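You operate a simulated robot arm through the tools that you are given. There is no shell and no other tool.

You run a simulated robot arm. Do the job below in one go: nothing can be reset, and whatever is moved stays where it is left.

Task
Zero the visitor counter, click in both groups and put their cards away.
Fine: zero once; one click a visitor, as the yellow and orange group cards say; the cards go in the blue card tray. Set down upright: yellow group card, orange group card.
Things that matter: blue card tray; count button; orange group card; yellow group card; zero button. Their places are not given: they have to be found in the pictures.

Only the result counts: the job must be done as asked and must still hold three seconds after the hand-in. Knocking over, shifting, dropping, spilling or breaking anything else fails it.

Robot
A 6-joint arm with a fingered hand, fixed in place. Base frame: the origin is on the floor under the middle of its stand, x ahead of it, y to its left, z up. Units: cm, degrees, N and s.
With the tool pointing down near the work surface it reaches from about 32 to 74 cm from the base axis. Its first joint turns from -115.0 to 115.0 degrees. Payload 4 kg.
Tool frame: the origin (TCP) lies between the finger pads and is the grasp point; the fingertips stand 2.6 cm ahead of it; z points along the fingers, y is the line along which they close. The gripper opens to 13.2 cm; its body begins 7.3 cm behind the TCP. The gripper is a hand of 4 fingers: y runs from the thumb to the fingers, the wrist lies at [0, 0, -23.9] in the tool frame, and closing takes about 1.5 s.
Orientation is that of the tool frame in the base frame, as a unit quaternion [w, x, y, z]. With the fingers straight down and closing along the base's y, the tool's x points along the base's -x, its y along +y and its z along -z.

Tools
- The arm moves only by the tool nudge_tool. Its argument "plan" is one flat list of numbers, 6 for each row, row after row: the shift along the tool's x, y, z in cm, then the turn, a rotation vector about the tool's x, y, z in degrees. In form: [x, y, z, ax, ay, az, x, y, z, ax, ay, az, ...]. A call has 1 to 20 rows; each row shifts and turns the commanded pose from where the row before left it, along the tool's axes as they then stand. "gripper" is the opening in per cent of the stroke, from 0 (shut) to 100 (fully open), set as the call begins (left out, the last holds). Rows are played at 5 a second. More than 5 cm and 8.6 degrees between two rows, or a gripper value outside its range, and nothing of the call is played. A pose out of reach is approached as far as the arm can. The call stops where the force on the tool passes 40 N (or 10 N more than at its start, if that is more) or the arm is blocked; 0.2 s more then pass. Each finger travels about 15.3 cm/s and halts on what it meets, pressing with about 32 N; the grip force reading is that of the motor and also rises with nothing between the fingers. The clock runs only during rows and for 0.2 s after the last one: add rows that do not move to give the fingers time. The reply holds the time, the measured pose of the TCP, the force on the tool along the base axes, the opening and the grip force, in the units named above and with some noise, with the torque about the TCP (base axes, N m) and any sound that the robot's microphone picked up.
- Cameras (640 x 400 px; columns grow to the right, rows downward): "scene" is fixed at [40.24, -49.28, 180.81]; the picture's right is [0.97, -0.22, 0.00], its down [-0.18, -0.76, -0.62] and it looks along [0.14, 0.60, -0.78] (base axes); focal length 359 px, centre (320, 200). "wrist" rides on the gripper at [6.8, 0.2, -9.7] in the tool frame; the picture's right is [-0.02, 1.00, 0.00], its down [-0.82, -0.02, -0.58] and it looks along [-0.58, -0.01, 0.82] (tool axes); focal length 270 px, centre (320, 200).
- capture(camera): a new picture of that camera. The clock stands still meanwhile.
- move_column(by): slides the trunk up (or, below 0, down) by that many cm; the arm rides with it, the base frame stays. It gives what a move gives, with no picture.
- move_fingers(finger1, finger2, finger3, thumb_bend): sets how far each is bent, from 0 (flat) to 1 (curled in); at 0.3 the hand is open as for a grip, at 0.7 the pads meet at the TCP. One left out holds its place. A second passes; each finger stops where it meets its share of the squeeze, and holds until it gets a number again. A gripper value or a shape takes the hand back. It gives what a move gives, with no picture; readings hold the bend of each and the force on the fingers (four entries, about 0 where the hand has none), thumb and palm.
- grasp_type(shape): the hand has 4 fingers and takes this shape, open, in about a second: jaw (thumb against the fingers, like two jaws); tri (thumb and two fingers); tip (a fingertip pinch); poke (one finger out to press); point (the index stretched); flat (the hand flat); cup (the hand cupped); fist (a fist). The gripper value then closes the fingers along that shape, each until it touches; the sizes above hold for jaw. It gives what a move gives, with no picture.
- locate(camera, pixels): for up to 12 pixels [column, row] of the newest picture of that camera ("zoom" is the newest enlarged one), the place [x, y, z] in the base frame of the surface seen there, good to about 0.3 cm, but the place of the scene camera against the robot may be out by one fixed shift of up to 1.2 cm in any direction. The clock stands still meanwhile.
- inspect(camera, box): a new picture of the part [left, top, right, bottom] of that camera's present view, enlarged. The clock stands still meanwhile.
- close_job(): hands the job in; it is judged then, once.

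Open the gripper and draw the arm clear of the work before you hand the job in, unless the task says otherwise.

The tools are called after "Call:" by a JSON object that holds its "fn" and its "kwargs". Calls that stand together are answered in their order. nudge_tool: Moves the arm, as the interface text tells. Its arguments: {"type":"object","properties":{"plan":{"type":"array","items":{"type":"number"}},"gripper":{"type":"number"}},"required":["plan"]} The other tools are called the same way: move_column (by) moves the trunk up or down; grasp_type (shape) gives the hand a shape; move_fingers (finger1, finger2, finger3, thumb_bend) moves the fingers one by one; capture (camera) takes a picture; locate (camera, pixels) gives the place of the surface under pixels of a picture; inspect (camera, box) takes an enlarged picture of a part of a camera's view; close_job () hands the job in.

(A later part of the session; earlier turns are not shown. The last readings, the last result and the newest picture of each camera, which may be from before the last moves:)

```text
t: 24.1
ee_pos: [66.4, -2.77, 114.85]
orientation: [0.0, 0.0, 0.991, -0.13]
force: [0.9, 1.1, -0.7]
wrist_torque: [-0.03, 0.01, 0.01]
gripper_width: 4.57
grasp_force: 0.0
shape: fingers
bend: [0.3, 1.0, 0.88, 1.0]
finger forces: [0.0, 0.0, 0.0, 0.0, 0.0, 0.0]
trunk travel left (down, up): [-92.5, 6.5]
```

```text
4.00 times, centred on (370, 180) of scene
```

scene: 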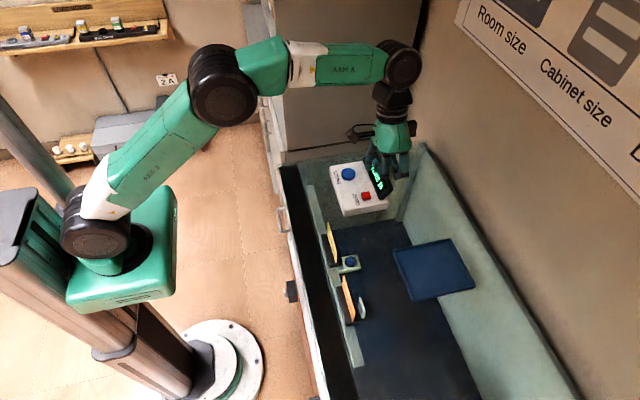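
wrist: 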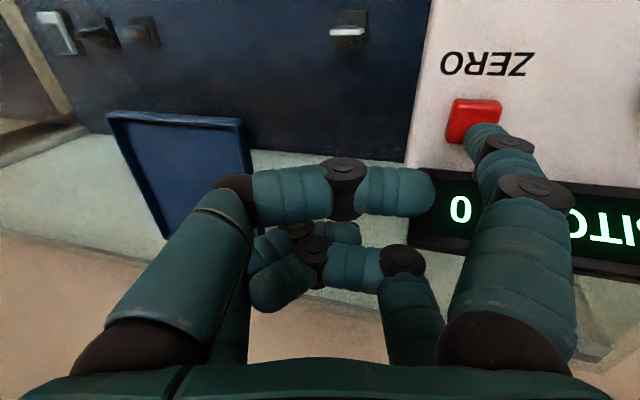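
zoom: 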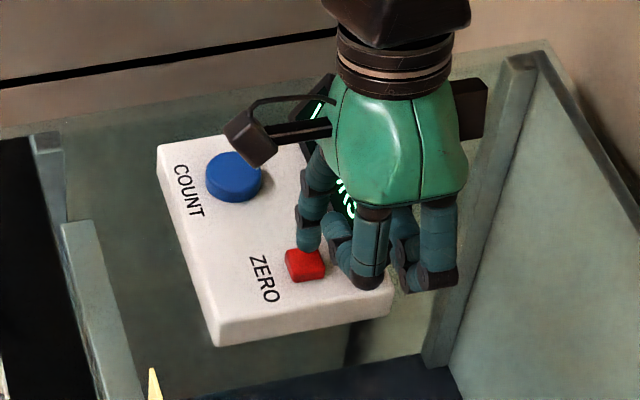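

The display reads 0. I lift 1.5 cm and move to above COUNT (61.85,11.95), i.e. x -2.55, y +8.15, then check the alignment.

Call:
{"fn": "nudge_tool", "kwargs": {"plan": [0, -0.39, -1.449, 0, 0, 0, 0.85, 2.624, -0.704, 0, 0, 0, 0.85, 2.624, -0.704, 0, 0, 0, 0.85, 2.624, -0.704, 0, 0, 0, 0, 0.312, 1.159, 0, 0, 0, 0, 0, 0, 0, 0, 0, 0, 0, 0, 0, 0, 0]}}

Call:
{"fn": "capture", "kwargs": {"camera": "wrist"}}

Call:
{"fn": "inspect", "kwargs": {"camera": "scene", "box": [310, 130, 430, 230]}}

```text
t: 25.7
ee_pos: [63.93, 5.24, 115.08]
orientation: [0.0, 0.0, 0.991, -0.13]
force: [-0.2, -0.9, -1.0]
wrist_torque: [0.02, -0.02, -0.02]
gripper_width: 4.55
grasp_force: 0.1
shape: fingers
bend: [0.3, 1.0, 0.88, 1.0]
finger forces: [0.2, 0.0, 0.0, 0.1, 0.0, 0.0]
trunk travel left (down, up): [-92.5, 6.5]
```

```text
taken
```

wrist: 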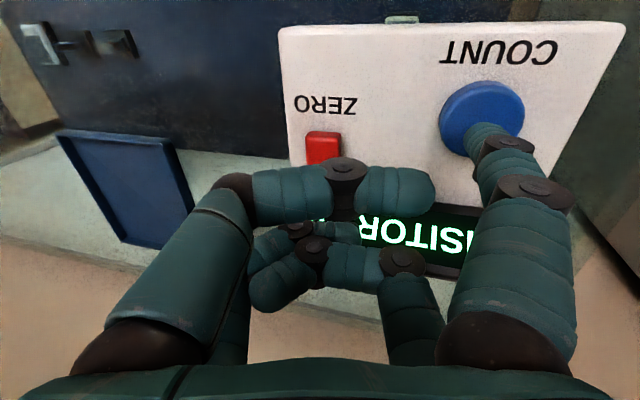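

```text
4.00 times, centred on (370, 180) of scene
```

zoom: 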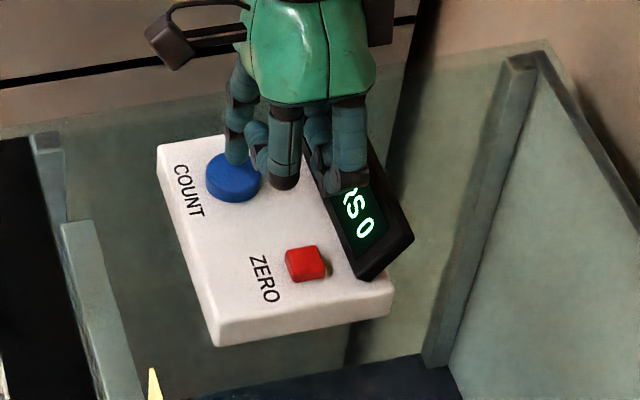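

The tip is over COUNT and the display shows 0 in the scene view. I press down gradually for the first click.

Call:
{"fn": "nudge_tool", "kwargs": {"plan": [0, 0.13, 0.483, 0, 0, 0, 0, 0.104, 0.386, 0, 0, 0, 0, 0.052, 0.193, 0, 0, 0, 0, 0.052, 0.193, 0, 0, 0, 0, 0, 0, 0, 0, 0]}}

```text
t: 26.9
ee_pos: [63.92, 5.34, 113.84]
orientation: [0.001, 0.0, 0.991, -0.131]
force: [0.0, -0.1, 0.2]
wrist_torque: [0.05, -0.01, -0.04]
gripper_width: 4.58
grasp_force: 0.8
shape: fingers
bend: [0.3, 1.0, 0.88, 1.0]
finger forces: [0.6, 0.0, 0.1, 0.1, 0.1, 0.0]
trunk travel left (down, up): [-92.5, 6.5]
```

Light contact (0.6 N) but no click yet. I go 0.2 cm further.

Call:
{"fn": "nudge_tool", "kwargs": {"plan": [0, 0.026, 0.097, 0, 0, 0, 0, 0.026, 0.097, 0, 0, 0, 0, 0, 0, 0, 0, 0]}}

Call:
{"fn": "inspect", "kwargs": {"camera": "scene", "box": [310, 130, 430, 230]}}

```text
t: 27.7
ee_pos: [63.93, 5.25, 113.57]
orientation: [0.0, 0.0, 0.991, -0.131]
force: [0.9, 0.6, 1.7]
wrist_torque: [0.09, 0.0, -0.02]
gripper_width: 4.56
grasp_force: 0.4
shape: fingers
bend: [0.3, 1.0, 0.88, 1.0]
finger forces: [1.5, 0.0, 0.0, 0.0, 0.1, 0.1]
trunk travel left (down, up): [-92.5, 6.5]
```

```text
4.00 times, centred on (370, 180) of scene
```

zoom: 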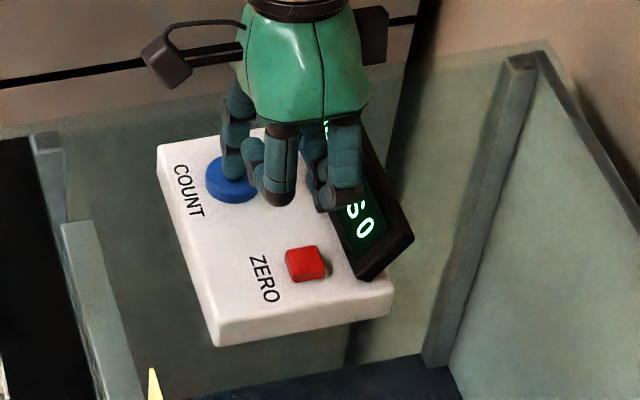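

Force is 1.5 N, still 0 on the display and no click. I push 0.1-0.2 cm more.

Call:
{"fn": "nudge_tool", "kwargs": {"plan": [0, 0.026, 0.097, 0, 0, 0, 0, 0, 0, 0, 0, 0]}}

```text
t: 28.3
ee_pos: [63.89, 5.32, 113.52]
orientation: [0.0, 0.0, 0.991, -0.13]
force: [0.8, 0.0, 2.9]
wrist_torque: [0.12, 0.0, -0.08]
gripper_width: 4.6
grasp_force: 1.4
shape: fingers
bend: [0.3, 1.0, 0.88, 1.0]
finger forces: [2.1, 0.0, 0.1, 0.0, 0.0, 0.0]
trunk travel left (down, up): [-92.5, 6.5]
heard: click
```

Click heard. I raise 1.2 cm off the button and verify the display shows 1.

Call:
{"fn": "nudge_tool", "kwargs": {"plan": [0, -0.156, -0.58, 0, 0, 0, 0, -0.156, -0.58, 0, 0, 0, 0, 0, 0, 0, 0, 0, 0, 0, 0, 0, 0, 0]}}

Call:
{"fn": "inspect", "kwargs": {"camera": "scene", "box": [340, 140, 420, 200]}}

```text
t: 29.3
ee_pos: [63.94, 5.37, 114.74]
orientation: [0.0, 0.0, 0.992, -0.13]
force: [-0.9, -0.3, 0.1]
wrist_torque: [0.0, 0.02, -0.01]
gripper_width: 4.57
grasp_force: 0.0
shape: fingers
bend: [0.3, 1.0, 0.88, 1.0]
finger forces: [0.1, 0.0, 0.0, 0.0, 0.1, 0.0]
trunk travel left (down, up): [-92.5, 6.5]
```

```text
6.67 times, centred on (380, 170) of scene
```

zoom: 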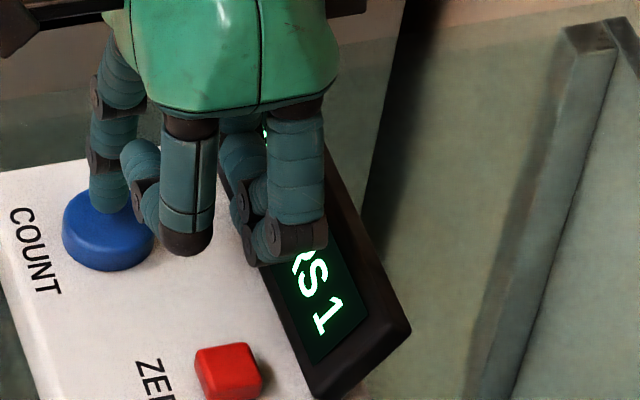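

The display reads 1. Second press: down 1.25 cm by the same path, slowly at the end, then hold.

Call:
{"fn": "nudge_tool", "kwargs": {"plan": [0, 0.13, 0.483, 0, 0, 0, 0, 0.104, 0.386, 0, 0, 0, 0, 0.052, 0.193, 0, 0, 0, 0, 0.032, 0.116, 0, 0, 0, 0, 0, 0, 0, 0, 0]}}

```text
t: 30.5
ee_pos: [63.9, 5.44, 113.52]
orientation: [0.001, 0.0, 0.991, -0.131]
force: [0.9, -0.7, 2.7]
wrist_torque: [0.11, -0.03, -0.03]
gripper_width: 4.55
grasp_force: 0.8
shape: fingers
bend: [0.3, 1.0, 0.88, 1.0]
finger forces: [2.1, 0.0, 0.0, 0.0, 0.1, 0.0]
trunk travel left (down, up): [-92.5, 6.5]
heard: click
```

Second click heard. I raise again and check the display.

Call:
{"fn": "nudge_tool", "kwargs": {"plan": [0, -0.159, -0.589, 0, 0, 0, 0, -0.159, -0.589, 0, 0, 0, 0, 0, 0, 0, 0, 0, 0, 0, 0, 0, 0, 0]}}

Call:
{"fn": "inspect", "kwargs": {"camera": "scene", "box": [340, 140, 420, 200]}}

```text
t: 31.5
ee_pos: [63.97, 5.25, 114.76]
orientation: [0.0, 0.0, 0.991, -0.131]
force: [-0.2, 0.3, 0.6]
wrist_torque: [0.04, 0.0, -0.01]
gripper_width: 4.58
grasp_force: 0.1
shape: fingers
bend: [0.3, 1.0, 0.88, 1.0]
finger forces: [0.0, 0.0, 0.1, 0.1, 0.1, 0.0]
trunk travel left (down, up): [-92.5, 6.5]
```

```text
6.67 times, centred on (380, 170) of scene
```

zoom: 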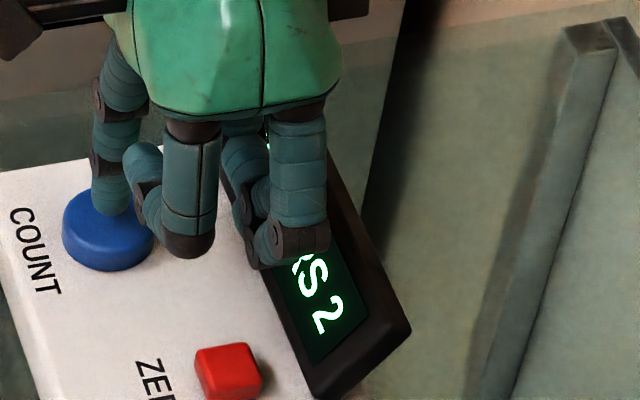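

The display reads 2. Third press with the same strokes.

Call:
{"fn": "nudge_tool", "kwargs": {"plan": [0, 0.13, 0.483, 0, 0, 0, 0, 0.104, 0.386, 0, 0, 0, 0, 0.052, 0.193, 0, 0, 0, 0, 0.032, 0.116, 0, 0, 0, 0, 0, 0, 0, 0, 0]}}

```text
t: 32.7
ee_pos: [63.99, 5.27, 113.44]
orientation: [0.0, 0.0, 0.991, -0.131]
force: [0.0, -0.9, 2.2]
wrist_torque: [0.12, 0.02, -0.07]
gripper_width: 4.56
grasp_force: 1.3
shape: fingers
bend: [0.3, 1.0, 0.88, 1.0]
finger forces: [2.2, 0.0, 0.0, 0.0, 0.1, 0.0]
trunk travel left (down, up): [-92.5, 6.5]
heard: click
```

Third click heard. I raise and check.

Call:
{"fn": "nudge_tool", "kwargs": {"plan": [0, -0.159, -0.589, 0, 0, 0, 0, -0.159, -0.589, 0, 0, 0, 0, 0, 0, 0, 0, 0, 0, 0, 0, 0, 0, 0]}}

Call:
{"fn": "inspect", "kwargs": {"camera": "scene", "box": [340, 140, 420, 200]}}

```text
t: 33.7
ee_pos: [63.95, 5.28, 114.74]
orientation: [0.0, 0.001, 0.991, -0.13]
force: [0.1, -0.9, 0.7]
wrist_torque: [0.02, 0.0, -0.03]
gripper_width: 4.58
grasp_force: 0.0
shape: fingers
bend: [0.3, 1.0, 0.88, 1.0]
finger forces: [0.0, 0.1, 0.0, 0.1, 0.0, 0.1]
trunk travel left (down, up): [-92.5, 6.5]
```

```text
6.67 times, centred on (380, 170) of scene
```

zoom: 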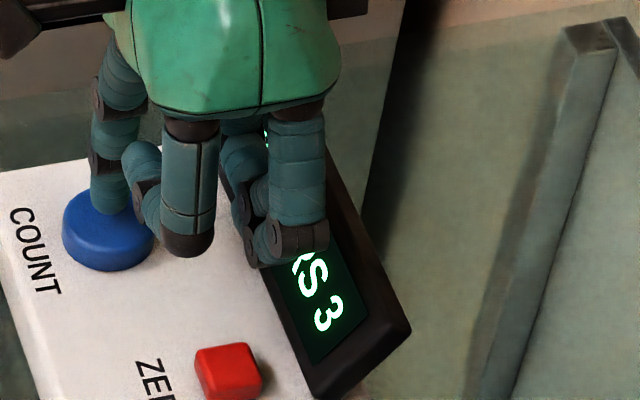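

The display reads 3. Fourth press.

Call:
{"fn": "nudge_tool", "kwargs": {"plan": [0, 0.13, 0.483, 0, 0, 0, 0, 0.104, 0.386, 0, 0, 0, 0, 0.052, 0.193, 0, 0, 0, 0, 0.032, 0.116, 0, 0, 0, 0, 0, 0, 0, 0, 0]}}

```text
t: 34.9
ee_pos: [64.01, 5.25, 113.59]
orientation: [0.0, 0.0, 0.991, -0.131]
force: [-0.7, 0.2, 1.4]
wrist_torque: [0.08, 0.07, 0.07]
gripper_width: 4.57
grasp_force: 1.4
shape: fingers
bend: [0.3, 1.0, 0.88, 1.0]
finger forces: [1.7, 0.0, 0.0, 0.1, 0.0, 0.1]
trunk travel left (down, up): [-92.5, 6.5]
heard: click
```

Fourth click heard. I raise and check.

Call:
{"fn": "nudge_tool", "kwargs": {"plan": [0, -0.159, -0.589, 0, 0, 0, 0, -0.159, -0.589, 0, 0, 0, 0, 0, 0, 0, 0, 0, 0, 0, 0, 0, 0, 0]}}

Call:
{"fn": "inspect", "kwargs": {"camera": "scene", "box": [340, 140, 420, 200]}}

```text
t: 35.9
ee_pos: [63.97, 5.25, 114.85]
orientation: [0.0, 0.0, 0.991, -0.131]
force: [0.6, -0.2, 0.5]
wrist_torque: [0.0, 0.04, -0.03]
gripper_width: 4.57
grasp_force: 0.0
shape: fingers
bend: [0.3, 1.0, 0.88, 1.0]
finger forces: [0.0, 0.1, 0.0, 0.0, 0.0, 0.0]
trunk travel left (down, up): [-92.5, 6.5]
```

```text
6.67 times, centred on (380, 170) of scene
```

zoom: 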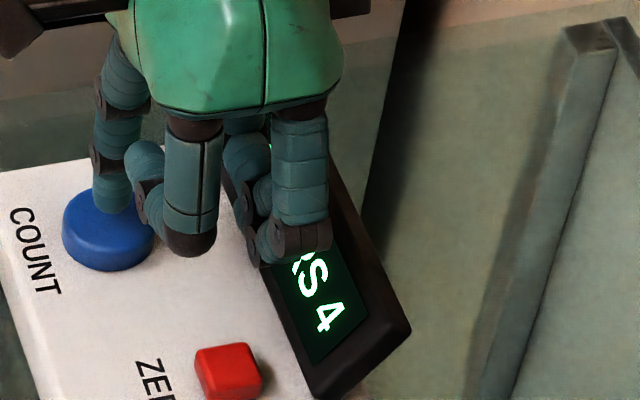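

The display reads 4. Fifth and last press.

Call:
{"fn": "nudge_tool", "kwargs": {"plan": [0, 0.13, 0.483, 0, 0, 0, 0, 0.104, 0.386, 0, 0, 0, 0, 0.052, 0.193, 0, 0, 0, 0, 0.032, 0.116, 0, 0, 0, 0, 0, 0, 0, 0, 0]}}

```text
t: 37.1
ee_pos: [64.02, 5.42, 113.58]
orientation: [0.0, 0.0, 0.991, -0.13]
force: [0.9, -0.3, 2.4]
wrist_torque: [0.12, 0.01, -0.05]
gripper_width: 4.58
grasp_force: 0.4
shape: fingers
bend: [0.3, 1.0, 0.88, 1.0]
finger forces: [2.2, 0.0, 0.2, 0.1, 0.0, 0.0]
trunk travel left (down, up): [-92.5, 6.5]
heard: click
```

Fifth click heard. I lift straight up 12 cm, undo the tilt and check the display.

Call:
{"fn": "nudge_tool", "kwargs": {"plan": [0, -0.26, -0.966, 0, 0, 0, 0, -1.036, -3.863, 0, 0, 0, 0, -1.036, -3.863, 0, 0, 0, 0, -0.777, -2.898, 0, 0, 0, 0, 0, 0, -7.5, 0, 0, 0, 0, 0, -7.5, 0, 0, 0, 0, 0, 0, 0, 0]}}

Call:
{"fn": "inspect", "kwargs": {"camera": "scene", "box": [340, 140, 420, 200]}}

Call:
{"fn": "capture", "kwargs": {"camera": "wrist"}}

```text
t: 38.7
ee_pos: [63.89, 5.27, 125.62]
orientation: [0.0, -0.001, 1.0, 0.001]
force: [0.0, 0.0, 0.3]
wrist_torque: [-0.04, 0.02, 0.01]
gripper_width: 4.54
grasp_force: 0.0
shape: fingers
bend: [0.3, 1.0, 0.88, 1.0]
finger forces: [0.0, 0.0, 0.0, 0.0, 0.0, 0.0]
trunk travel left (down, up): [-92.5, 6.5]
```

```text
6.67 times, centred on (380, 170) of scene
```

zoom: 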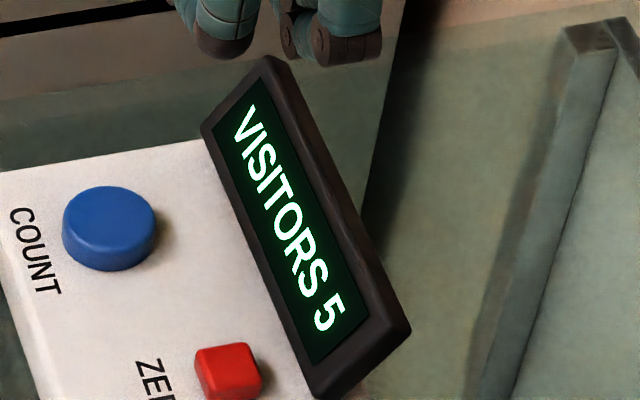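

```text
taken
```

wrist: 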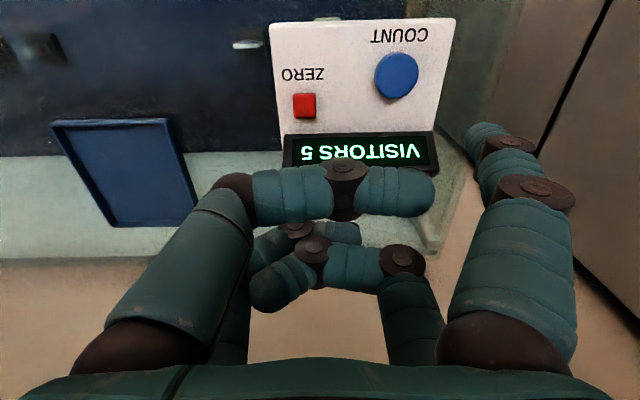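

The display reads VISITORS 5, as needed. Now for the cards: I return the hand to jaw shape while moving back to (42,-13,125) to measure the cards well.

Call:
{"fn": "nudge_tool", "kwargs": {"plan": [3.14, -2.6, 0, 0, 0, 0, 3.14, -2.6, 0, 0, 0, 0, 3.14, -2.6, 0, 0, 0, 0, 3.14, -2.6, 0, 0, 0, 0, 3.14, -2.6, 0, 0, 0, 0, 3.14, -2.6, 0, 0, 0, 0, 3.14, -2.6, 0, 0, 0, 0, 0, 0, 0, 0, 0, 0]}}

Call:
{"fn": "grasp_type", "kwargs": {"shape": "jaw"}}

Call:
{"fn": "capture", "kwargs": {"camera": "wrist"}}

```text
t: 40.5
ee_pos: [42.19, -12.8, 125.47]
orientation: [0.0, -0.001, 1.0, 0.0]
force: [0.0, 0.5, -0.7]
wrist_torque: [-0.02, -0.01, 0.0]
gripper_width: 4.59
grasp_force: 0.1
shape: fingers
bend: [0.3, 1.0, 0.88, 1.0]
finger forces: [0.0, 0.1, 0.0, 0.0, 0.1, 0.1]
trunk travel left (down, up): [-92.5, 6.5]
```

```text
t: 41.4
ee_pos: [42.16, -12.85, 125.55]
orientation: [0.001, -0.001, 1.0, 0.0]
force: [-1.6, 0.4, 0.4]
wrist_torque: [0.01, 0.03, 0.01]
gripper_width: 13.21
grasp_force: 0.0
shape: jaw
bend: [0.3, 0.3, 0.3, 0.3]
finger forces: [0.0, 0.0, 0.1, 0.0, 0.0, 0.1]
trunk travel left (down, up): [-92.5, 6.5]
```

```text
taken
```

wrist: 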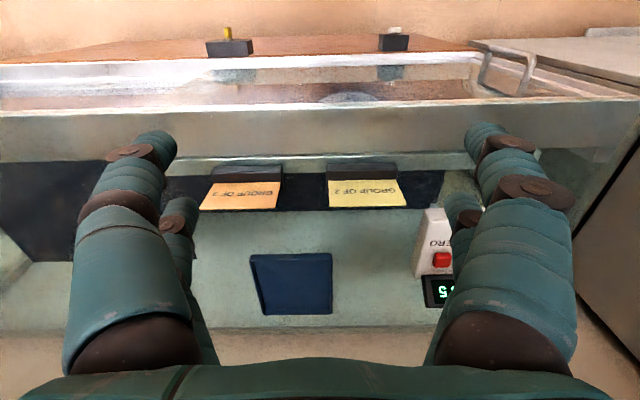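

Both cards are in full view: orange at (240,193), yellow at (366,190), tray at (292,283). I zoom in and locate their edges precisely.

Call:
{"fn": "inspect", "kwargs": {"camera": "wrist", "box": [185, 145, 425, 225]}}

Call:
{"fn": "locate", "kwargs": {"camera": "wrist", "pixels": [[249, 256], [333, 254], [332, 310], [263, 313], [292, 285], [260, 262], [325, 262], [322, 305], [270, 306], [292, 262], [292, 306]]}}

```text
2.67 times, centred on (305, 185) of wrist
```

zoom: 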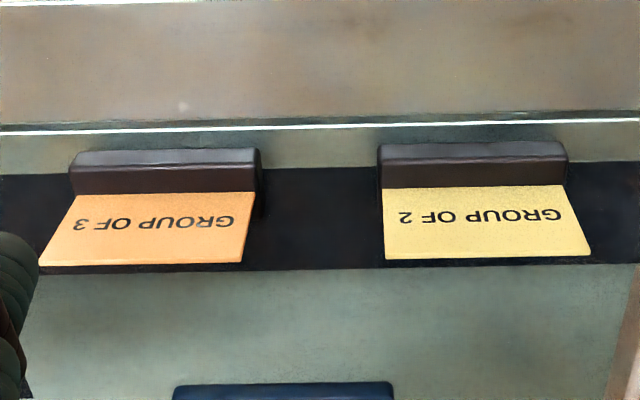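

```text
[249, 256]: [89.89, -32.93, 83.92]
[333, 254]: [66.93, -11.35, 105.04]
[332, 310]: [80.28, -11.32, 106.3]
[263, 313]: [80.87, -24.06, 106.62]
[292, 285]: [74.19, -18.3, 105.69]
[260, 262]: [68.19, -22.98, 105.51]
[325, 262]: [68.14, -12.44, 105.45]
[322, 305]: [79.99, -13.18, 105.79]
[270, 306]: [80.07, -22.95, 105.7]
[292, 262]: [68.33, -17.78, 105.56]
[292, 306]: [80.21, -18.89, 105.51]
```

The tray floor is at z≈105.6 and spans about x 67.3-80.3, y -23.4…-12.1. Now the card plate and base edges.

Call:
{"fn": "locate", "kwargs": {"camera": "zoom", "pixels": [[388, 195], [560, 192], [390, 255], [585, 250], [385, 150], [560, 148], [385, 180], [562, 178], [80, 200], [250, 198], [48, 258], [238, 258]]}}

```text
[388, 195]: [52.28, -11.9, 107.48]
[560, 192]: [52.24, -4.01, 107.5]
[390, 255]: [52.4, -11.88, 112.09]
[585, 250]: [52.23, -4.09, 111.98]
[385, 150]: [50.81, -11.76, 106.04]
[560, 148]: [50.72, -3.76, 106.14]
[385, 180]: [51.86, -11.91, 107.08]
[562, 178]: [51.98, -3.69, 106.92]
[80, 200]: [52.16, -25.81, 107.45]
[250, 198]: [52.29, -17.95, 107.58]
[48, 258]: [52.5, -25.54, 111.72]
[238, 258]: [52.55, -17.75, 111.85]
```

Yellow plate: x≈52.4, y -12…-4 (centre -7.95), top z≈112.1, base top z≈107; orange centre y≈-21.75. I turn the hand 90° about the vertical (so it closes along base x) and narrow the opening to 45%.

Call:
{"fn": "nudge_tool", "kwargs": {"plan": [0, 0, 0, 0, 0, 8.182, 0, 0, 0, 0, 0, 8.182, 0, 0, 0, 0, 0, 8.182, 0, 0, 0, 0, 0, 8.182, 0, 0, 0, 0, 0, 8.182, 0, 0, 0, 0, 0, 8.182, 0, 0, 0, 0, 0, 8.182, 0, 0, 0, 0, 0, 8.182, 0, 0, 0, 0, 0, 8.182, 0, 0, 0, 0, 0, 8.182, 0, 0, 0, 0, 0, 8.18, 1.63, 3.42, 0, 0, 0, 0, 1.63, 3.42, 0, 0, 0, 0, 1.63, 3.42, 0, 0, 0, 0, 0, 0, 0, 0, 0, 0], "gripper": 45}}

Call:
{"fn": "capture", "kwargs": {"camera": "wrist"}}

Call:
{"fn": "capture", "kwargs": {"camera": "scene"}}

```text
t: 44.6
ee_pos: [52.2, -7.84, 125.73]
orientation: [0.0, 0.707, 0.708, -0.001]
force: [0.5, -0.9, 0.2]
wrist_torque: [-0.03, 0.01, -0.02]
gripper_width: 5.97
grasp_force: 0.1
shape: jaw
bend: [0.73, 0.73, 0.73, 0.7]
finger forces: [0.0, 0.0, 0.0, 0.0, 0.1, 0.1]
trunk travel left (down, up): [-92.5, 6.5]
```

```text
taken
```

wrist: 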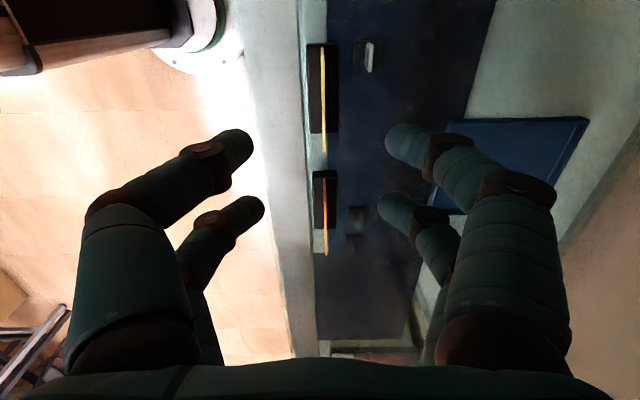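

```text
taken
```

scene: 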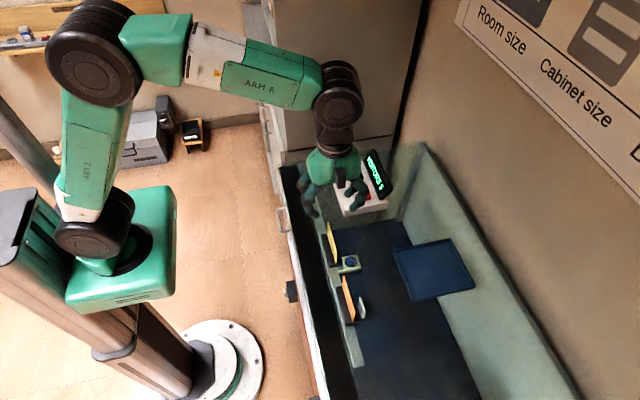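

The hand is now aligned with the plates, seen edge-on near column 322. I locate the plate edge in this view to centre the jaws on it.

Call:
{"fn": "inspect", "kwargs": {"camera": "wrist", "box": [270, 30, 390, 270]}}

Call:
{"fn": "locate", "kwargs": {"camera": "wrist", "pixels": [[322, 80], [323, 110], [324, 150], [327, 185], [328, 220], [328, 252], [310, 90], [335, 90], [316, 190], [334, 190]]}}

```text
1.67 times, centred on (330, 150) of wrist
```

zoom: 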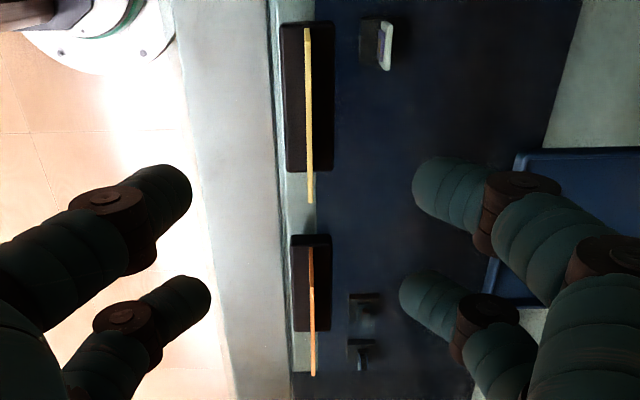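

```text
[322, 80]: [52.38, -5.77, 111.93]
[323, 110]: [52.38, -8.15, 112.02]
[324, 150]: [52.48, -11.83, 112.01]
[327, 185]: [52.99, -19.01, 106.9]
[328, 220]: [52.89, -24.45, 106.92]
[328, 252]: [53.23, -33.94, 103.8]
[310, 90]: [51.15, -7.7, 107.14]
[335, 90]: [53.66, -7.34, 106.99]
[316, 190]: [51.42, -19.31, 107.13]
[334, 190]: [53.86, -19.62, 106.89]
```

The yellow plate is at x≈52.4, so I shift +0.2 in x. I tilt 10° in the plate's plane (gives reach for the tray later) and come down to TCP z≈115.

Call:
{"fn": "nudge_tool", "kwargs": {"plan": [-0.1, 0.2, 0, 0, -5, 0, 0, 0, 0, 0, -5, 0, 0.62, 0, 3.516, 0, 0, 0, 0.62, 0, 3.516, 0, 0, 0, 0.62, 0, 3.516, 0, 0, 0, 0, 0, 0, 0, 0, 0, 0, 0, 0, 0, 0, 0]}}

Call:
{"fn": "capture", "kwargs": {"camera": "wrist"}}

Call:
{"fn": "inspect", "kwargs": {"camera": "scene", "box": [290, 180, 400, 280]}}

```text
t: 46.2
ee_pos: [52.66, -8.03, 114.84]
orientation: [0.061, 0.704, 0.705, -0.062]
force: [-0.2, 0.3, -0.1]
wrist_torque: [0.01, 0.0, -0.01]
gripper_width: 5.99
grasp_force: 0.0
shape: jaw
bend: [0.73, 0.73, 0.73, 0.7]
finger forces: [0.1, 0.0, 0.0, 0.1, 0.1, 0.0]
trunk travel left (down, up): [-92.5, 6.5]
```

```text
taken
```

wrist: 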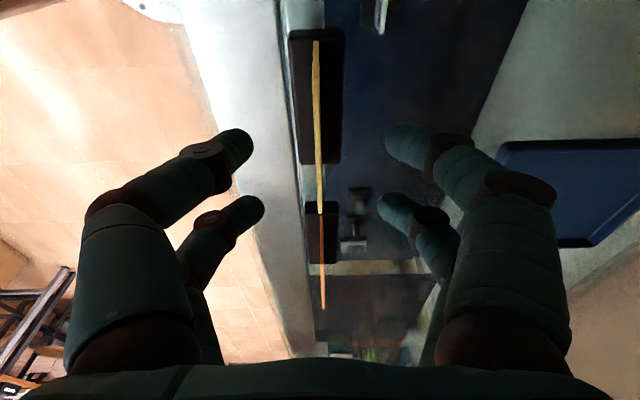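

```text
4.00 times, centred on (345, 230) of scene
```

zoom: 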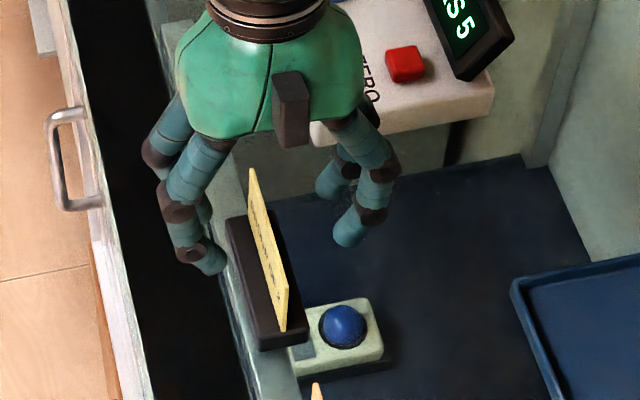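

The jaws straddle the plate. I locate fingertips on both sides and the plate edge in the same picture to check centring.

Call:
{"fn": "locate", "kwargs": {"camera": "wrist", "pixels": [[245, 140], [250, 150], [392, 135], [388, 148], [258, 205], [262, 212], [385, 200], [380, 212], [316, 60], [318, 110], [320, 180], [322, 250]]}}

```text
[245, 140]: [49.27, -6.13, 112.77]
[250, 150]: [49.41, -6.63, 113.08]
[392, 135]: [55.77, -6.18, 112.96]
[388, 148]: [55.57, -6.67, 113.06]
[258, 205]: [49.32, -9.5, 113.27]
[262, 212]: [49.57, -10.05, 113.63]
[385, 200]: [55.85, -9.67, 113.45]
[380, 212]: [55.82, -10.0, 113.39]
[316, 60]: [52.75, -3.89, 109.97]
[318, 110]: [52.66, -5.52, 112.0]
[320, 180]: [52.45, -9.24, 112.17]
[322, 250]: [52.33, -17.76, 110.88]
```

The jaws' midpoint (≈52.57) matches the plate (≈52.5). I lower to TCP z≈111 (fingertips just above the base block) and close partly to 15%.

Call:
{"fn": "nudge_tool", "kwargs": {"plan": [0.334, 0, 1.895, 0, 0, 0, 0.334, 0, 1.895, 0, 0, 0, 0, 0, 0, 0, 0, 0, 0, 0, 0, 0, 0, 0]}}

Call:
{"fn": "nudge_tool", "kwargs": {"plan": [0, 0, 0, 0, 0, 0, 0, 0, 0, 0, 0, 0, 0, 0, 0, 0, 0, 0, 0, 0, 0, 0, 0, 0], "gripper": 16}}

Call:
{"fn": "capture", "kwargs": {"camera": "wrist"}}

Call:
{"fn": "inspect", "kwargs": {"camera": "scene", "box": [290, 180, 400, 280]}}

```text
t: 47.2
ee_pos: [52.62, -8.17, 110.87]
orientation: [0.061, 0.704, 0.704, -0.061]
force: [-0.6, 0.3, 0.7]
wrist_torque: [-0.02, 0.0, -0.02]
gripper_width: 5.96
grasp_force: 0.1
shape: jaw
bend: [0.73, 0.73, 0.73, 0.7]
finger forces: [0.0, 0.0, 0.0, 0.1, 0.0, 0.1]
trunk travel left (down, up): [-92.5, 6.5]
```

```text
t: 48.2
ee_pos: [52.47, -8.09, 110.95]
orientation: [0.062, 0.704, 0.705, -0.061]
force: [-0.7, 0.0, 0.8]
wrist_torque: [-0.02, -0.02, 0.02]
gripper_width: 2.16
grasp_force: 0.0
shape: jaw
bend: [0.73, 0.73, 0.73, 0.7]
finger forces: [0.0, 0.0, 0.1, 0.1, 0.0, 0.0]
trunk travel left (down, up): [-92.5, 6.5]
```

```text
taken
```

wrist: 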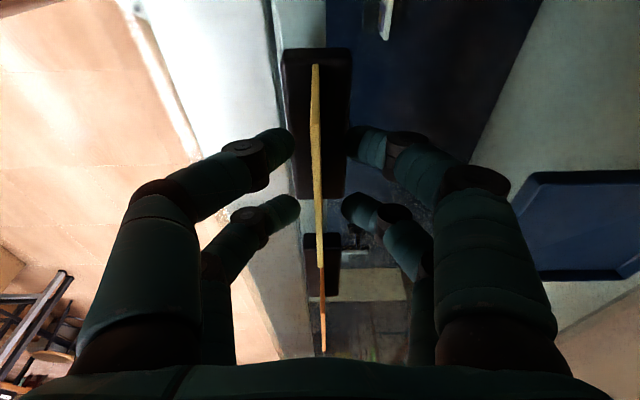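

```text
4.00 times, centred on (345, 230) of scene
```

zoom: 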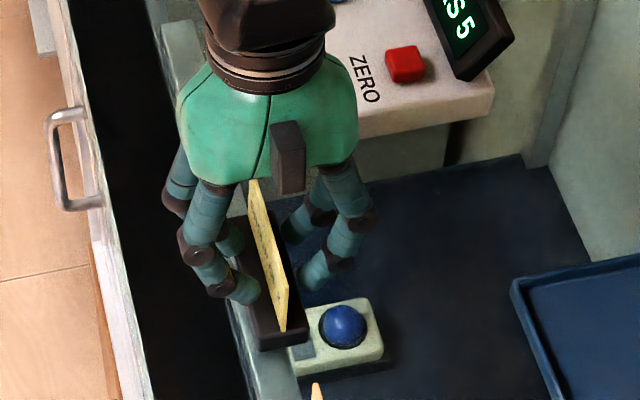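

Centred well (tips at columns 293 and 347, plate at ~318). I close on the plate and give it time.

Call:
{"fn": "nudge_tool", "kwargs": {"plan": [0, 0, 0, 0, 0, 0, 0, 0, 0, 0, 0, 0, 0, 0, 0, 0, 0, 0, 0, 0, 0, 0, 0, 0, 0, 0, 0, 0, 0, 0, 0, 0, 0, 0, 0, 0, 0, 0, 0, 0, 0, 0], "gripper": 0}}

Call:
{"fn": "capture", "kwargs": {"camera": "wrist"}}

Call:
{"fn": "inspect", "kwargs": {"camera": "scene", "box": [290, 180, 400, 280]}}

```text
t: 49.8
ee_pos: [52.61, -8.17, 110.98]
orientation: [0.062, 0.703, 0.706, -0.062]
force: [-0.1, -0.2, -0.5]
wrist_torque: [0.01, -0.03, 0.01]
gripper_width: 0.0
grasp_force: 32.4
shape: jaw
bend: [0.7, 0.7, 0.7, 0.7]
finger forces: [28.5, 28.6, 28.4, 0.0, 28.9, 0.1]
trunk travel left (down, up): [-92.5, 6.5]
```

```text
taken
```

wrist: 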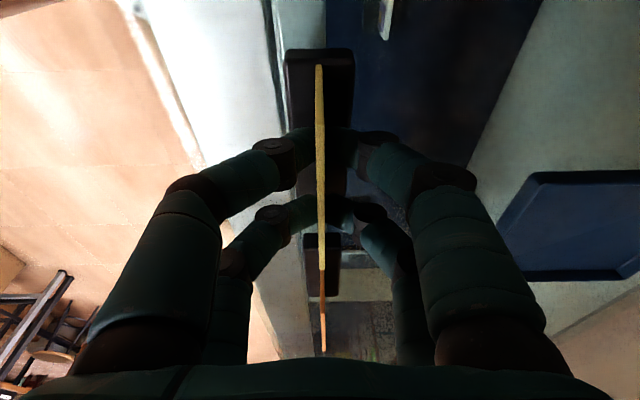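

```text
4.00 times, centred on (345, 230) of scene
```

zoom: 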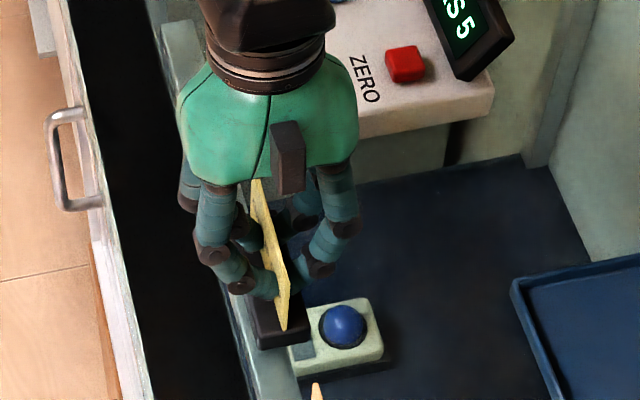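

All four digits press ~28 N on the plate. I lift 4 cm slowly and check whether the base comes with the plate.

Call:
{"fn": "nudge_tool", "kwargs": {"plan": [-0.087, 0, -0.492, 0, 0, 0, -0.174, 0, -0.985, 0, 0, 0, -0.26, 0, -1.477, 0, 0, 0, -0.174, 0, -0.985, 0, 0, 0, 0, 0, 0, 0, 0, 0]}}

Call:
{"fn": "inspect", "kwargs": {"camera": "scene", "box": [290, 170, 400, 280]}}

Call:
{"fn": "capture", "kwargs": {"camera": "wrist"}}

```text
t: 51.0
ee_pos: [52.5, -8.09, 114.96]
orientation: [0.062, 0.704, 0.705, -0.062]
force: [0.4, 0.6, -0.5]
wrist_torque: [-0.04, 0.0, 0.01]
gripper_width: 0.0
grasp_force: 31.8
shape: jaw
bend: [0.7, 0.7, 0.7, 0.7]
finger forces: [28.7, 28.7, 28.4, 0.1, 29.0, 0.0]
trunk travel left (down, up): [-92.5, 6.5]
```

```text
3.64 times, centred on (345, 225) of scene
```

zoom: 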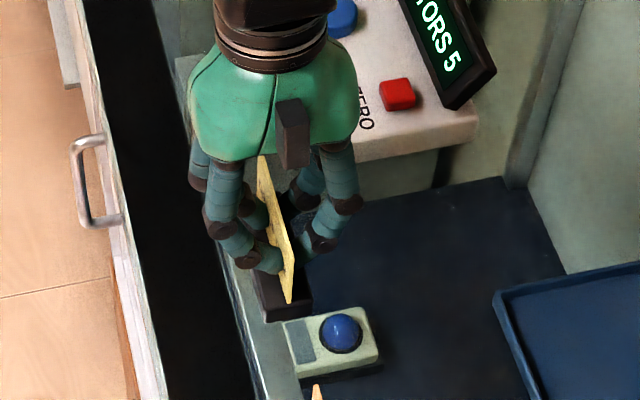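

```text
taken
```

wrist: 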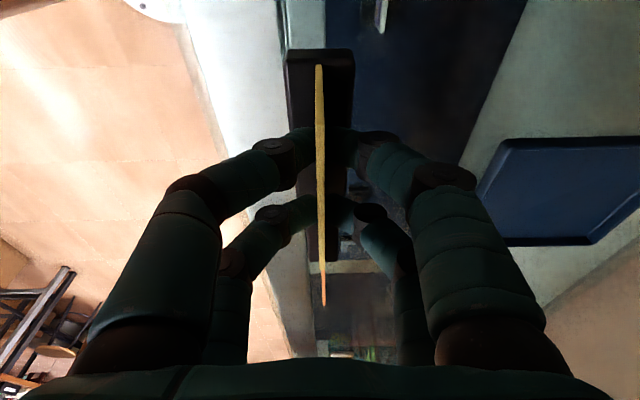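

The base block came up with the plate, so it's one piece. I lift slightly more, move +x 8 cm into free space and turn the card 90° about the vertical.

Call:
{"fn": "nudge_tool", "kwargs": {"plan": [-0.208, 0, -1.182, 0, 0, 0, 0, 4, 0, 0, 0, 0, 0, 4, 0, 0, 0, 0, 0, 0, 0, -1.42, 0, -8.057, 0, 0, 0, -1.42, 0, -8.057, 0, 0, 0, -1.42, 0, -8.057, 0, 0, 0, -1.42, 0, -8.057, 0, 0, 0, -1.42, 0, -8.057, 0, 0, 0, -1.42, 0, -8.057, 0, 0, 0, -1.42, 0, -8.057, 0, 0, 0, -1.42, 0, -8.057, 0, 0, 0, -1.42, 0, -8.057, 0, 0, 0, -1.42, 0, -8.057, 0, 0, 0, -1.42, 0, -8.057, 0, 0, 0, 0, 0, 0]}}

Call:
{"fn": "capture", "kwargs": {"camera": "scene"}}

Call:
{"fn": "capture", "kwargs": {"camera": "wrist"}}

```text
t: 54.2
ee_pos: [60.54, -8.13, 116.21]
orientation: [0.087, -0.002, 0.996, -0.001]
force: [-0.8, -0.5, -0.7]
wrist_torque: [0.02, -0.02, -0.03]
gripper_width: 0.0
grasp_force: 31.7
shape: jaw
bend: [0.7, 0.7, 0.7, 0.7]
finger forces: [28.6, 28.8, 28.5, 0.0, 29.1, 0.0]
trunk travel left (down, up): [-92.5, 6.5]
```

```text
taken
```

scene: 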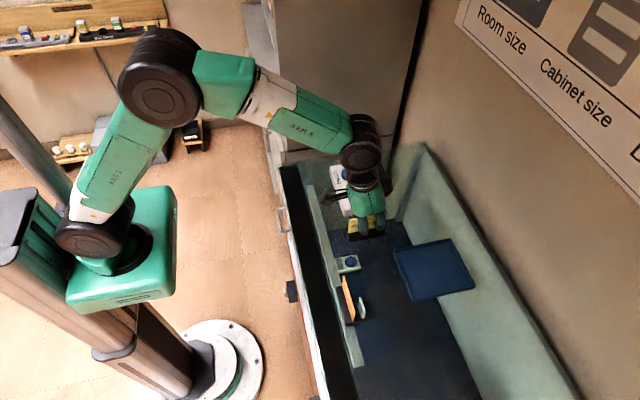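

```text
taken
```

wrist: 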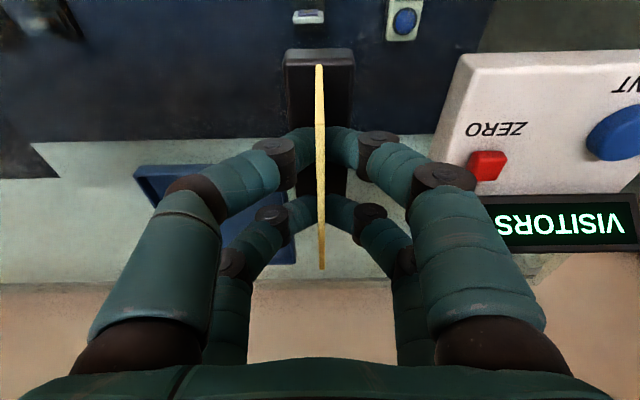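

The card is upright and turned to lie along x. I move it over the tray's left half, to about (72.5,-14.5), still at z≈116.

Call:
{"fn": "nudge_tool", "kwargs": {"plan": [-2.945, -1.593, 0.519, 0, 0, 0, -2.945, -1.593, 0.519, 0, 0, 0, -2.945, -1.593, 0.519, 0, 0, 0, -2.945, -1.593, 0.519, 0, 0, 0, 0, 0, 0, 0, 0, 0, 0, 0, 0, 0, 0, 0]}}

Call:
{"fn": "capture", "kwargs": {"camera": "wrist"}}

Call:
{"fn": "inspect", "kwargs": {"camera": "scene", "box": [370, 200, 500, 320]}}

```text
t: 55.6
ee_pos: [72.54, -14.64, 116.17]
orientation: [0.086, 0.0, 0.996, 0.0]
force: [0.3, 0.8, -1.2]
wrist_torque: [0.01, -0.02, -0.01]
gripper_width: 0.04
grasp_force: 31.7
shape: jaw
bend: [0.7, 0.7, 0.7, 0.7]
finger forces: [28.8, 28.8, 28.6, 0.0, 28.9, 0.0]
trunk travel left (down, up): [-92.5, 6.5]
```

```text
taken
```

wrist: 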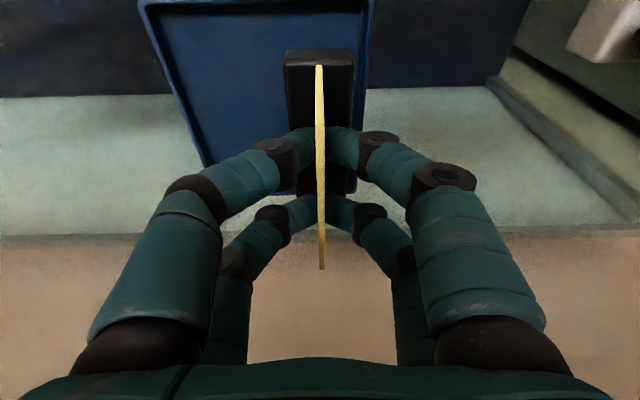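

```text
3.33 times, centred on (435, 260) of scene
```

zoom: 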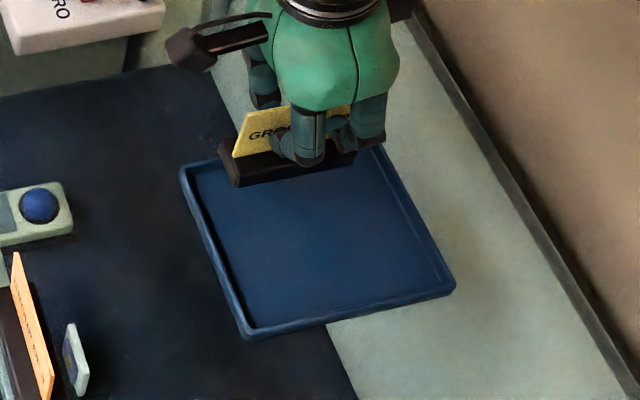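

The card hangs above the tray's left part. I locate the base block corners and tray rim in this view to check clearances before lowering.

Call:
{"fn": "locate", "kwargs": {"camera": "wrist", "pixels": [[290, 60], [348, 60], [319, 60], [292, 110], [345, 110], [371, 5], [362, 80], [358, 150], [365, 5], [250, 5], [250, 15], [318, 68]]}}

Call:
{"fn": "locate", "kwargs": {"camera": "zoom", "pixels": [[183, 170], [195, 175], [245, 335], [250, 322], [452, 287], [440, 282], [380, 148], [232, 165], [237, 185], [350, 165], [225, 145], [320, 230]]}}

```text
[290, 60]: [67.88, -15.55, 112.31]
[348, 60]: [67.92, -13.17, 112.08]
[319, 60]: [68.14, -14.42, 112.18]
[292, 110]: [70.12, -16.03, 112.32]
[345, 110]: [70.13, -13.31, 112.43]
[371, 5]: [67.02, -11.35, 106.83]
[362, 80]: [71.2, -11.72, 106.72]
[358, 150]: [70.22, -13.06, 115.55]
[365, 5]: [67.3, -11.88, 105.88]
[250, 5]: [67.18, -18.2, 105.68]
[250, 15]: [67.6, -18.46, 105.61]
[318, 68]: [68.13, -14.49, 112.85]
```

```text
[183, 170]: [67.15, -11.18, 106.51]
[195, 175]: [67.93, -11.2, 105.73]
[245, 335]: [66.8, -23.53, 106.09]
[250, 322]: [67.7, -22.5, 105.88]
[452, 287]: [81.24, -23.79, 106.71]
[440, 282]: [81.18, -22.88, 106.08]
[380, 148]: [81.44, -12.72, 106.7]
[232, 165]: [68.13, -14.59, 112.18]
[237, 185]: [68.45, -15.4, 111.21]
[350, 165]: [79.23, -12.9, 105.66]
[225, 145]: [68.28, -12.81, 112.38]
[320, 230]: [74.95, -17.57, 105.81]
```

The base spans about x 67.9-76.3, y -16.1…-13.0, inside the tray interior. I shift +0.4 cm in x and lower 3.7 cm to just above the tray floor.

Call:
{"fn": "nudge_tool", "kwargs": {"plan": [-0.394, 0, 0.069, 0, 0, 0, 0.217, 0, 1.231, 0, 0, 0, 0.217, 0, 1.231, 0, 0, 0, 0.208, 0, 1.182, 0, 0, 0, 0, 0, 0, 0, 0, 0]}}

Call:
{"fn": "inspect", "kwargs": {"camera": "scene", "box": [370, 200, 500, 320]}}

```text
t: 56.8
ee_pos: [72.85, -14.57, 112.48]
orientation: [0.087, -0.002, 0.996, 0.001]
force: [0.7, 0.0, -0.1]
wrist_torque: [0.01, 0.01, -0.01]
gripper_width: 0.01
grasp_force: 32.2
shape: jaw
bend: [0.7, 0.7, 0.7, 0.7]
finger forces: [28.8, 28.7, 28.6, 0.1, 29.0, 0.1]
trunk travel left (down, up): [-92.5, 6.5]
```

```text
3.33 times, centred on (435, 260) of scene
```

zoom: 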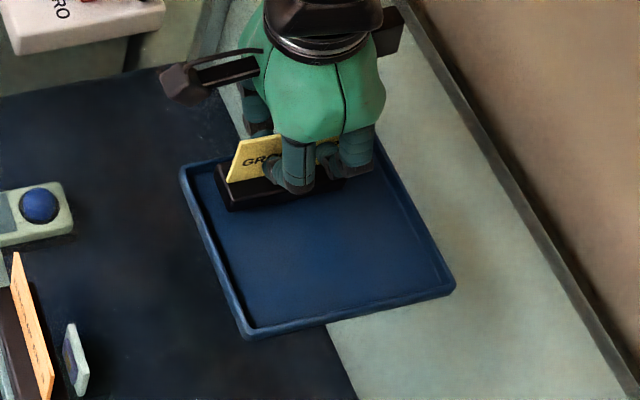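

No contact yet; the card is inside the rim. I lower in 0.15 cm steps watching the vertical force.

Call:
{"fn": "nudge_tool", "kwargs": {"plan": [0.026, 0, 0.148, 0, 0, 0, 0.026, 0, 0.148, 0, 0, 0, 0.026, 0, 0.148, 0, 0, 0, 0, 0, 0, 0, 0, 0]}}

```text
t: 57.8
ee_pos: [72.7, -14.51, 111.98]
orientation: [0.087, -0.001, 0.996, 0.0]
force: [1.0, -0.1, -1.0]
wrist_torque: [-0.02, 0.01, -0.01]
gripper_width: 0.0
grasp_force: 31.5
shape: jaw
bend: [0.7, 0.7, 0.7, 0.7]
finger forces: [28.9, 28.8, 28.6, 0.1, 29.0, 0.0]
trunk travel left (down, up): [-92.5, 6.5]
```

Still no contact force. Two more 0.12 cm steps.

Call:
{"fn": "nudge_tool", "kwargs": {"plan": [0.021, 0, 0.118, 0, 0, 0, 0.021, 0, 0.118, 0, 0, 0, 0, 0, 0, 0, 0, 0]}}

```text
t: 58.6
ee_pos: [72.71, -14.32, 111.85]
orientation: [0.087, 0.0, 0.996, 0.0]
force: [0.3, 0.1, -0.6]
wrist_torque: [0.01, -0.01, 0.04]
gripper_width: 0.0
grasp_force: 32.1
shape: jaw
bend: [0.7, 0.7, 0.7, 0.7]
finger forces: [28.9, 28.8, 28.6, 0.0, 29.0, 0.1]
trunk travel left (down, up): [-92.5, 6.5]
```

Still none (z 111.85). I continue in 0.1 cm steps.

Call:
{"fn": "nudge_tool", "kwargs": {"plan": [0.0174, 0, 0.0985, 0, 0, 0, 0.0174, 0, 0.0985, 0, 0, 0, 0, 0, 0, 0, 0, 0]}}

Call:
{"fn": "inspect", "kwargs": {"camera": "scene", "box": [395, 220, 475, 290]}}

```text
t: 59.4
ee_pos: [72.79, -14.41, 111.57]
orientation: [0.088, 0.0, 0.996, 0.0]
force: [0.0, 0.0, -0.2]
wrist_torque: [-0.01, 0.0, -0.01]
gripper_width: 0.0
grasp_force: 31.8
shape: jaw
bend: [0.7, 0.7, 0.7, 0.7]
finger forces: [28.8, 28.9, 28.6, 0.0, 29.0, 0.0]
trunk travel left (down, up): [-92.5, 6.5]
```

```text
5.71 times, centred on (435, 255) of scene
```

zoom: 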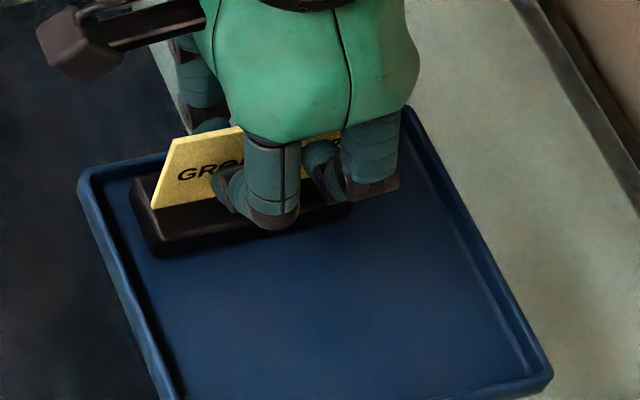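

The base is very near the floor now. I continue with 0.1 cm steps.

Call:
{"fn": "nudge_tool", "kwargs": {"plan": [0.0174, 0, 0.0985, 0, 0, 0, 0.0174, 0, 0.0985, 0, 0, 0, 0, 0, 0, 0, 0, 0]}}

```text
t: 60.2
ee_pos: [72.83, -14.51, 111.34]
orientation: [0.086, -0.001, 0.996, 0.0]
force: [-0.2, -0.3, -0.7]
wrist_torque: [0.03, 0.02, 0.0]
gripper_width: 0.0
grasp_force: 31.7
shape: jaw
bend: [0.7, 0.7, 0.7, 0.7]
finger forces: [28.8, 28.7, 28.6, 0.1, 28.9, 0.0]
trunk travel left (down, up): [-92.5, 6.5]
```

Still free at z≈111.34 (pick height was 110.97 on the glass). Another 0.1 cm at a time.

Call:
{"fn": "nudge_tool", "kwargs": {"plan": [0.0174, 0, 0.0985, 0, 0, 0, 0, 0, 0, 0, 0, 0]}}

```text
t: 60.8
ee_pos: [72.87, -14.41, 111.35]
orientation: [0.087, -0.001, 0.996, 0.001]
force: [-0.5, 0.2, -0.3]
wrist_torque: [0.01, 0.02, 0.02]
gripper_width: 0.0
grasp_force: 31.5
shape: jaw
bend: [0.7, 0.7, 0.7, 0.7]
finger forces: [28.7, 28.8, 28.6, 0.0, 29.0, 0.1]
trunk travel left (down, up): [-92.5, 6.5]
```

No contact force yet; one more 0.1 cm step.

Call:
{"fn": "nudge_tool", "kwargs": {"plan": [0.0174, 0, 0.0985, 0, 0, 0, 0, 0, 0, 0, 0, 0]}}

```text
t: 61.4
ee_pos: [72.78, -14.5, 111.31]
orientation: [0.088, -0.001, 0.996, 0.0]
force: [0.5, -0.8, 2.9]
wrist_torque: [-0.04, 0.09, 0.01]
gripper_width: 0.0
grasp_force: 32.4
shape: jaw
bend: [0.7, 0.7, 0.7, 0.7]
finger forces: [29.6, 28.8, 28.4, 0.0, 30.0, 0.0]
trunk travel left (down, up): [-92.5, 6.5]
```

Contact: 2.9 N upward and the z stopped at 111.3. I release by opening to 20% and check.

Call:
{"fn": "nudge_tool", "kwargs": {"plan": [0, 0, 0, 0, 0, 0, 0, 0, 0, 0, 0, 0, 0, 0, 0, 0, 0, 0, 0, 0, 0, 0, 0, 0, 0, 0, 0, 0, 0, 0], "gripper": 20}}

Call:
{"fn": "capture", "kwargs": {"camera": "wrist"}}

Call:
{"fn": "inspect", "kwargs": {"camera": "scene", "box": [395, 220, 475, 290]}}

```text
t: 62.6
ee_pos: [72.78, -14.42, 111.07]
orientation: [0.087, -0.001, 0.996, 0.0]
force: [-0.3, -0.7, 0.6]
wrist_torque: [-0.01, 0.02, -0.03]
gripper_width: 2.62
grasp_force: 0.1
shape: jaw
bend: [0.73, 0.73, 0.73, 0.7]
finger forces: [0.0, 0.0, 0.0, 0.0, 0.0, 0.0]
trunk travel left (down, up): [-92.5, 6.5]
```

```text
taken
```

wrist: 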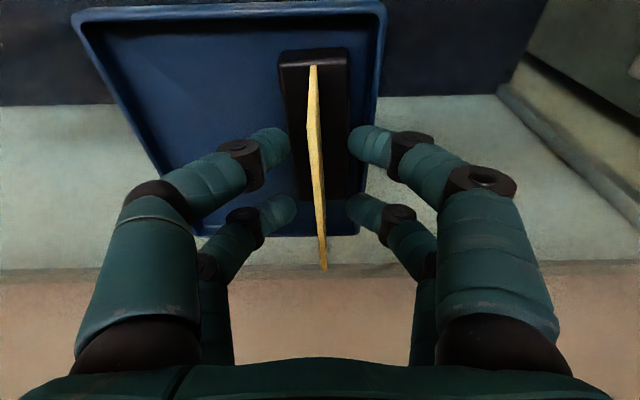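

```text
5.71 times, centred on (435, 255) of scene
```

zoom: 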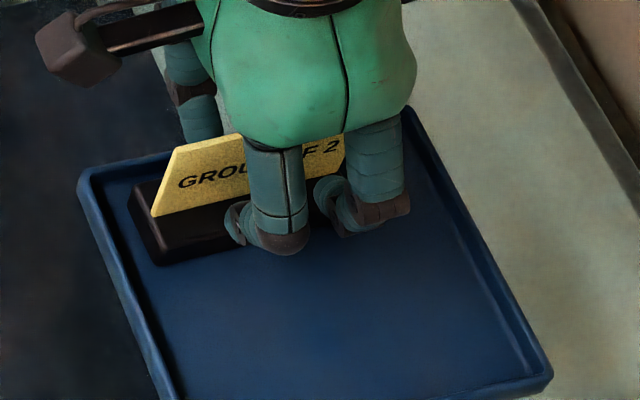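

Released: the yellow card stands upright in the tray. I open a bit more, lift straight up 8 cm and check.

Call:
{"fn": "nudge_tool", "kwargs": {"plan": [0, 0, 0, 0, 0, 0, 0, 0, 0, 0, 0, 0, -0.174, 0, -0.985, 0, 0, 0, -0.347, 0, -1.97, 0, 0, 0, -0.434, 0, -2.462, 0, 0, 0, -0.434, 0, -2.462, 0, 0, 0, 0, 0, 0, 0, 0, 0], "gripper": 40}}

Call:
{"fn": "inspect", "kwargs": {"camera": "scene", "box": [370, 200, 500, 320]}}

Call:
{"fn": "capture", "kwargs": {"camera": "wrist"}}

```text
t: 64.2
ee_pos: [72.66, -14.32, 119.22]
orientation: [0.087, -0.001, 0.996, -0.001]
force: [-0.9, -0.5, 0.7]
wrist_torque: [-0.01, -0.01, 0.01]
gripper_width: 5.25
grasp_force: 0.0
shape: jaw
bend: [0.73, 0.73, 0.73, 0.7]
finger forces: [0.0, 0.0, 0.0, 0.0, 0.1, 0.1]
trunk travel left (down, up): [-92.5, 6.5]
```

```text
3.33 times, centred on (435, 260) of scene
```

zoom: 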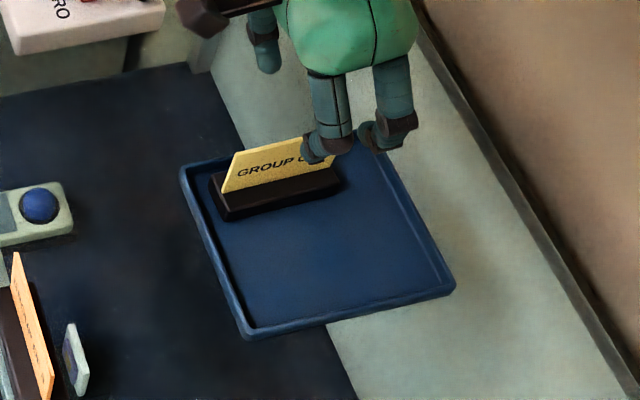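

```text
taken
```

wrist: 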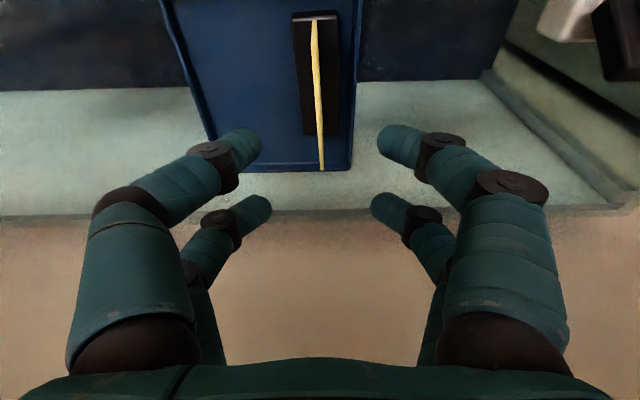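

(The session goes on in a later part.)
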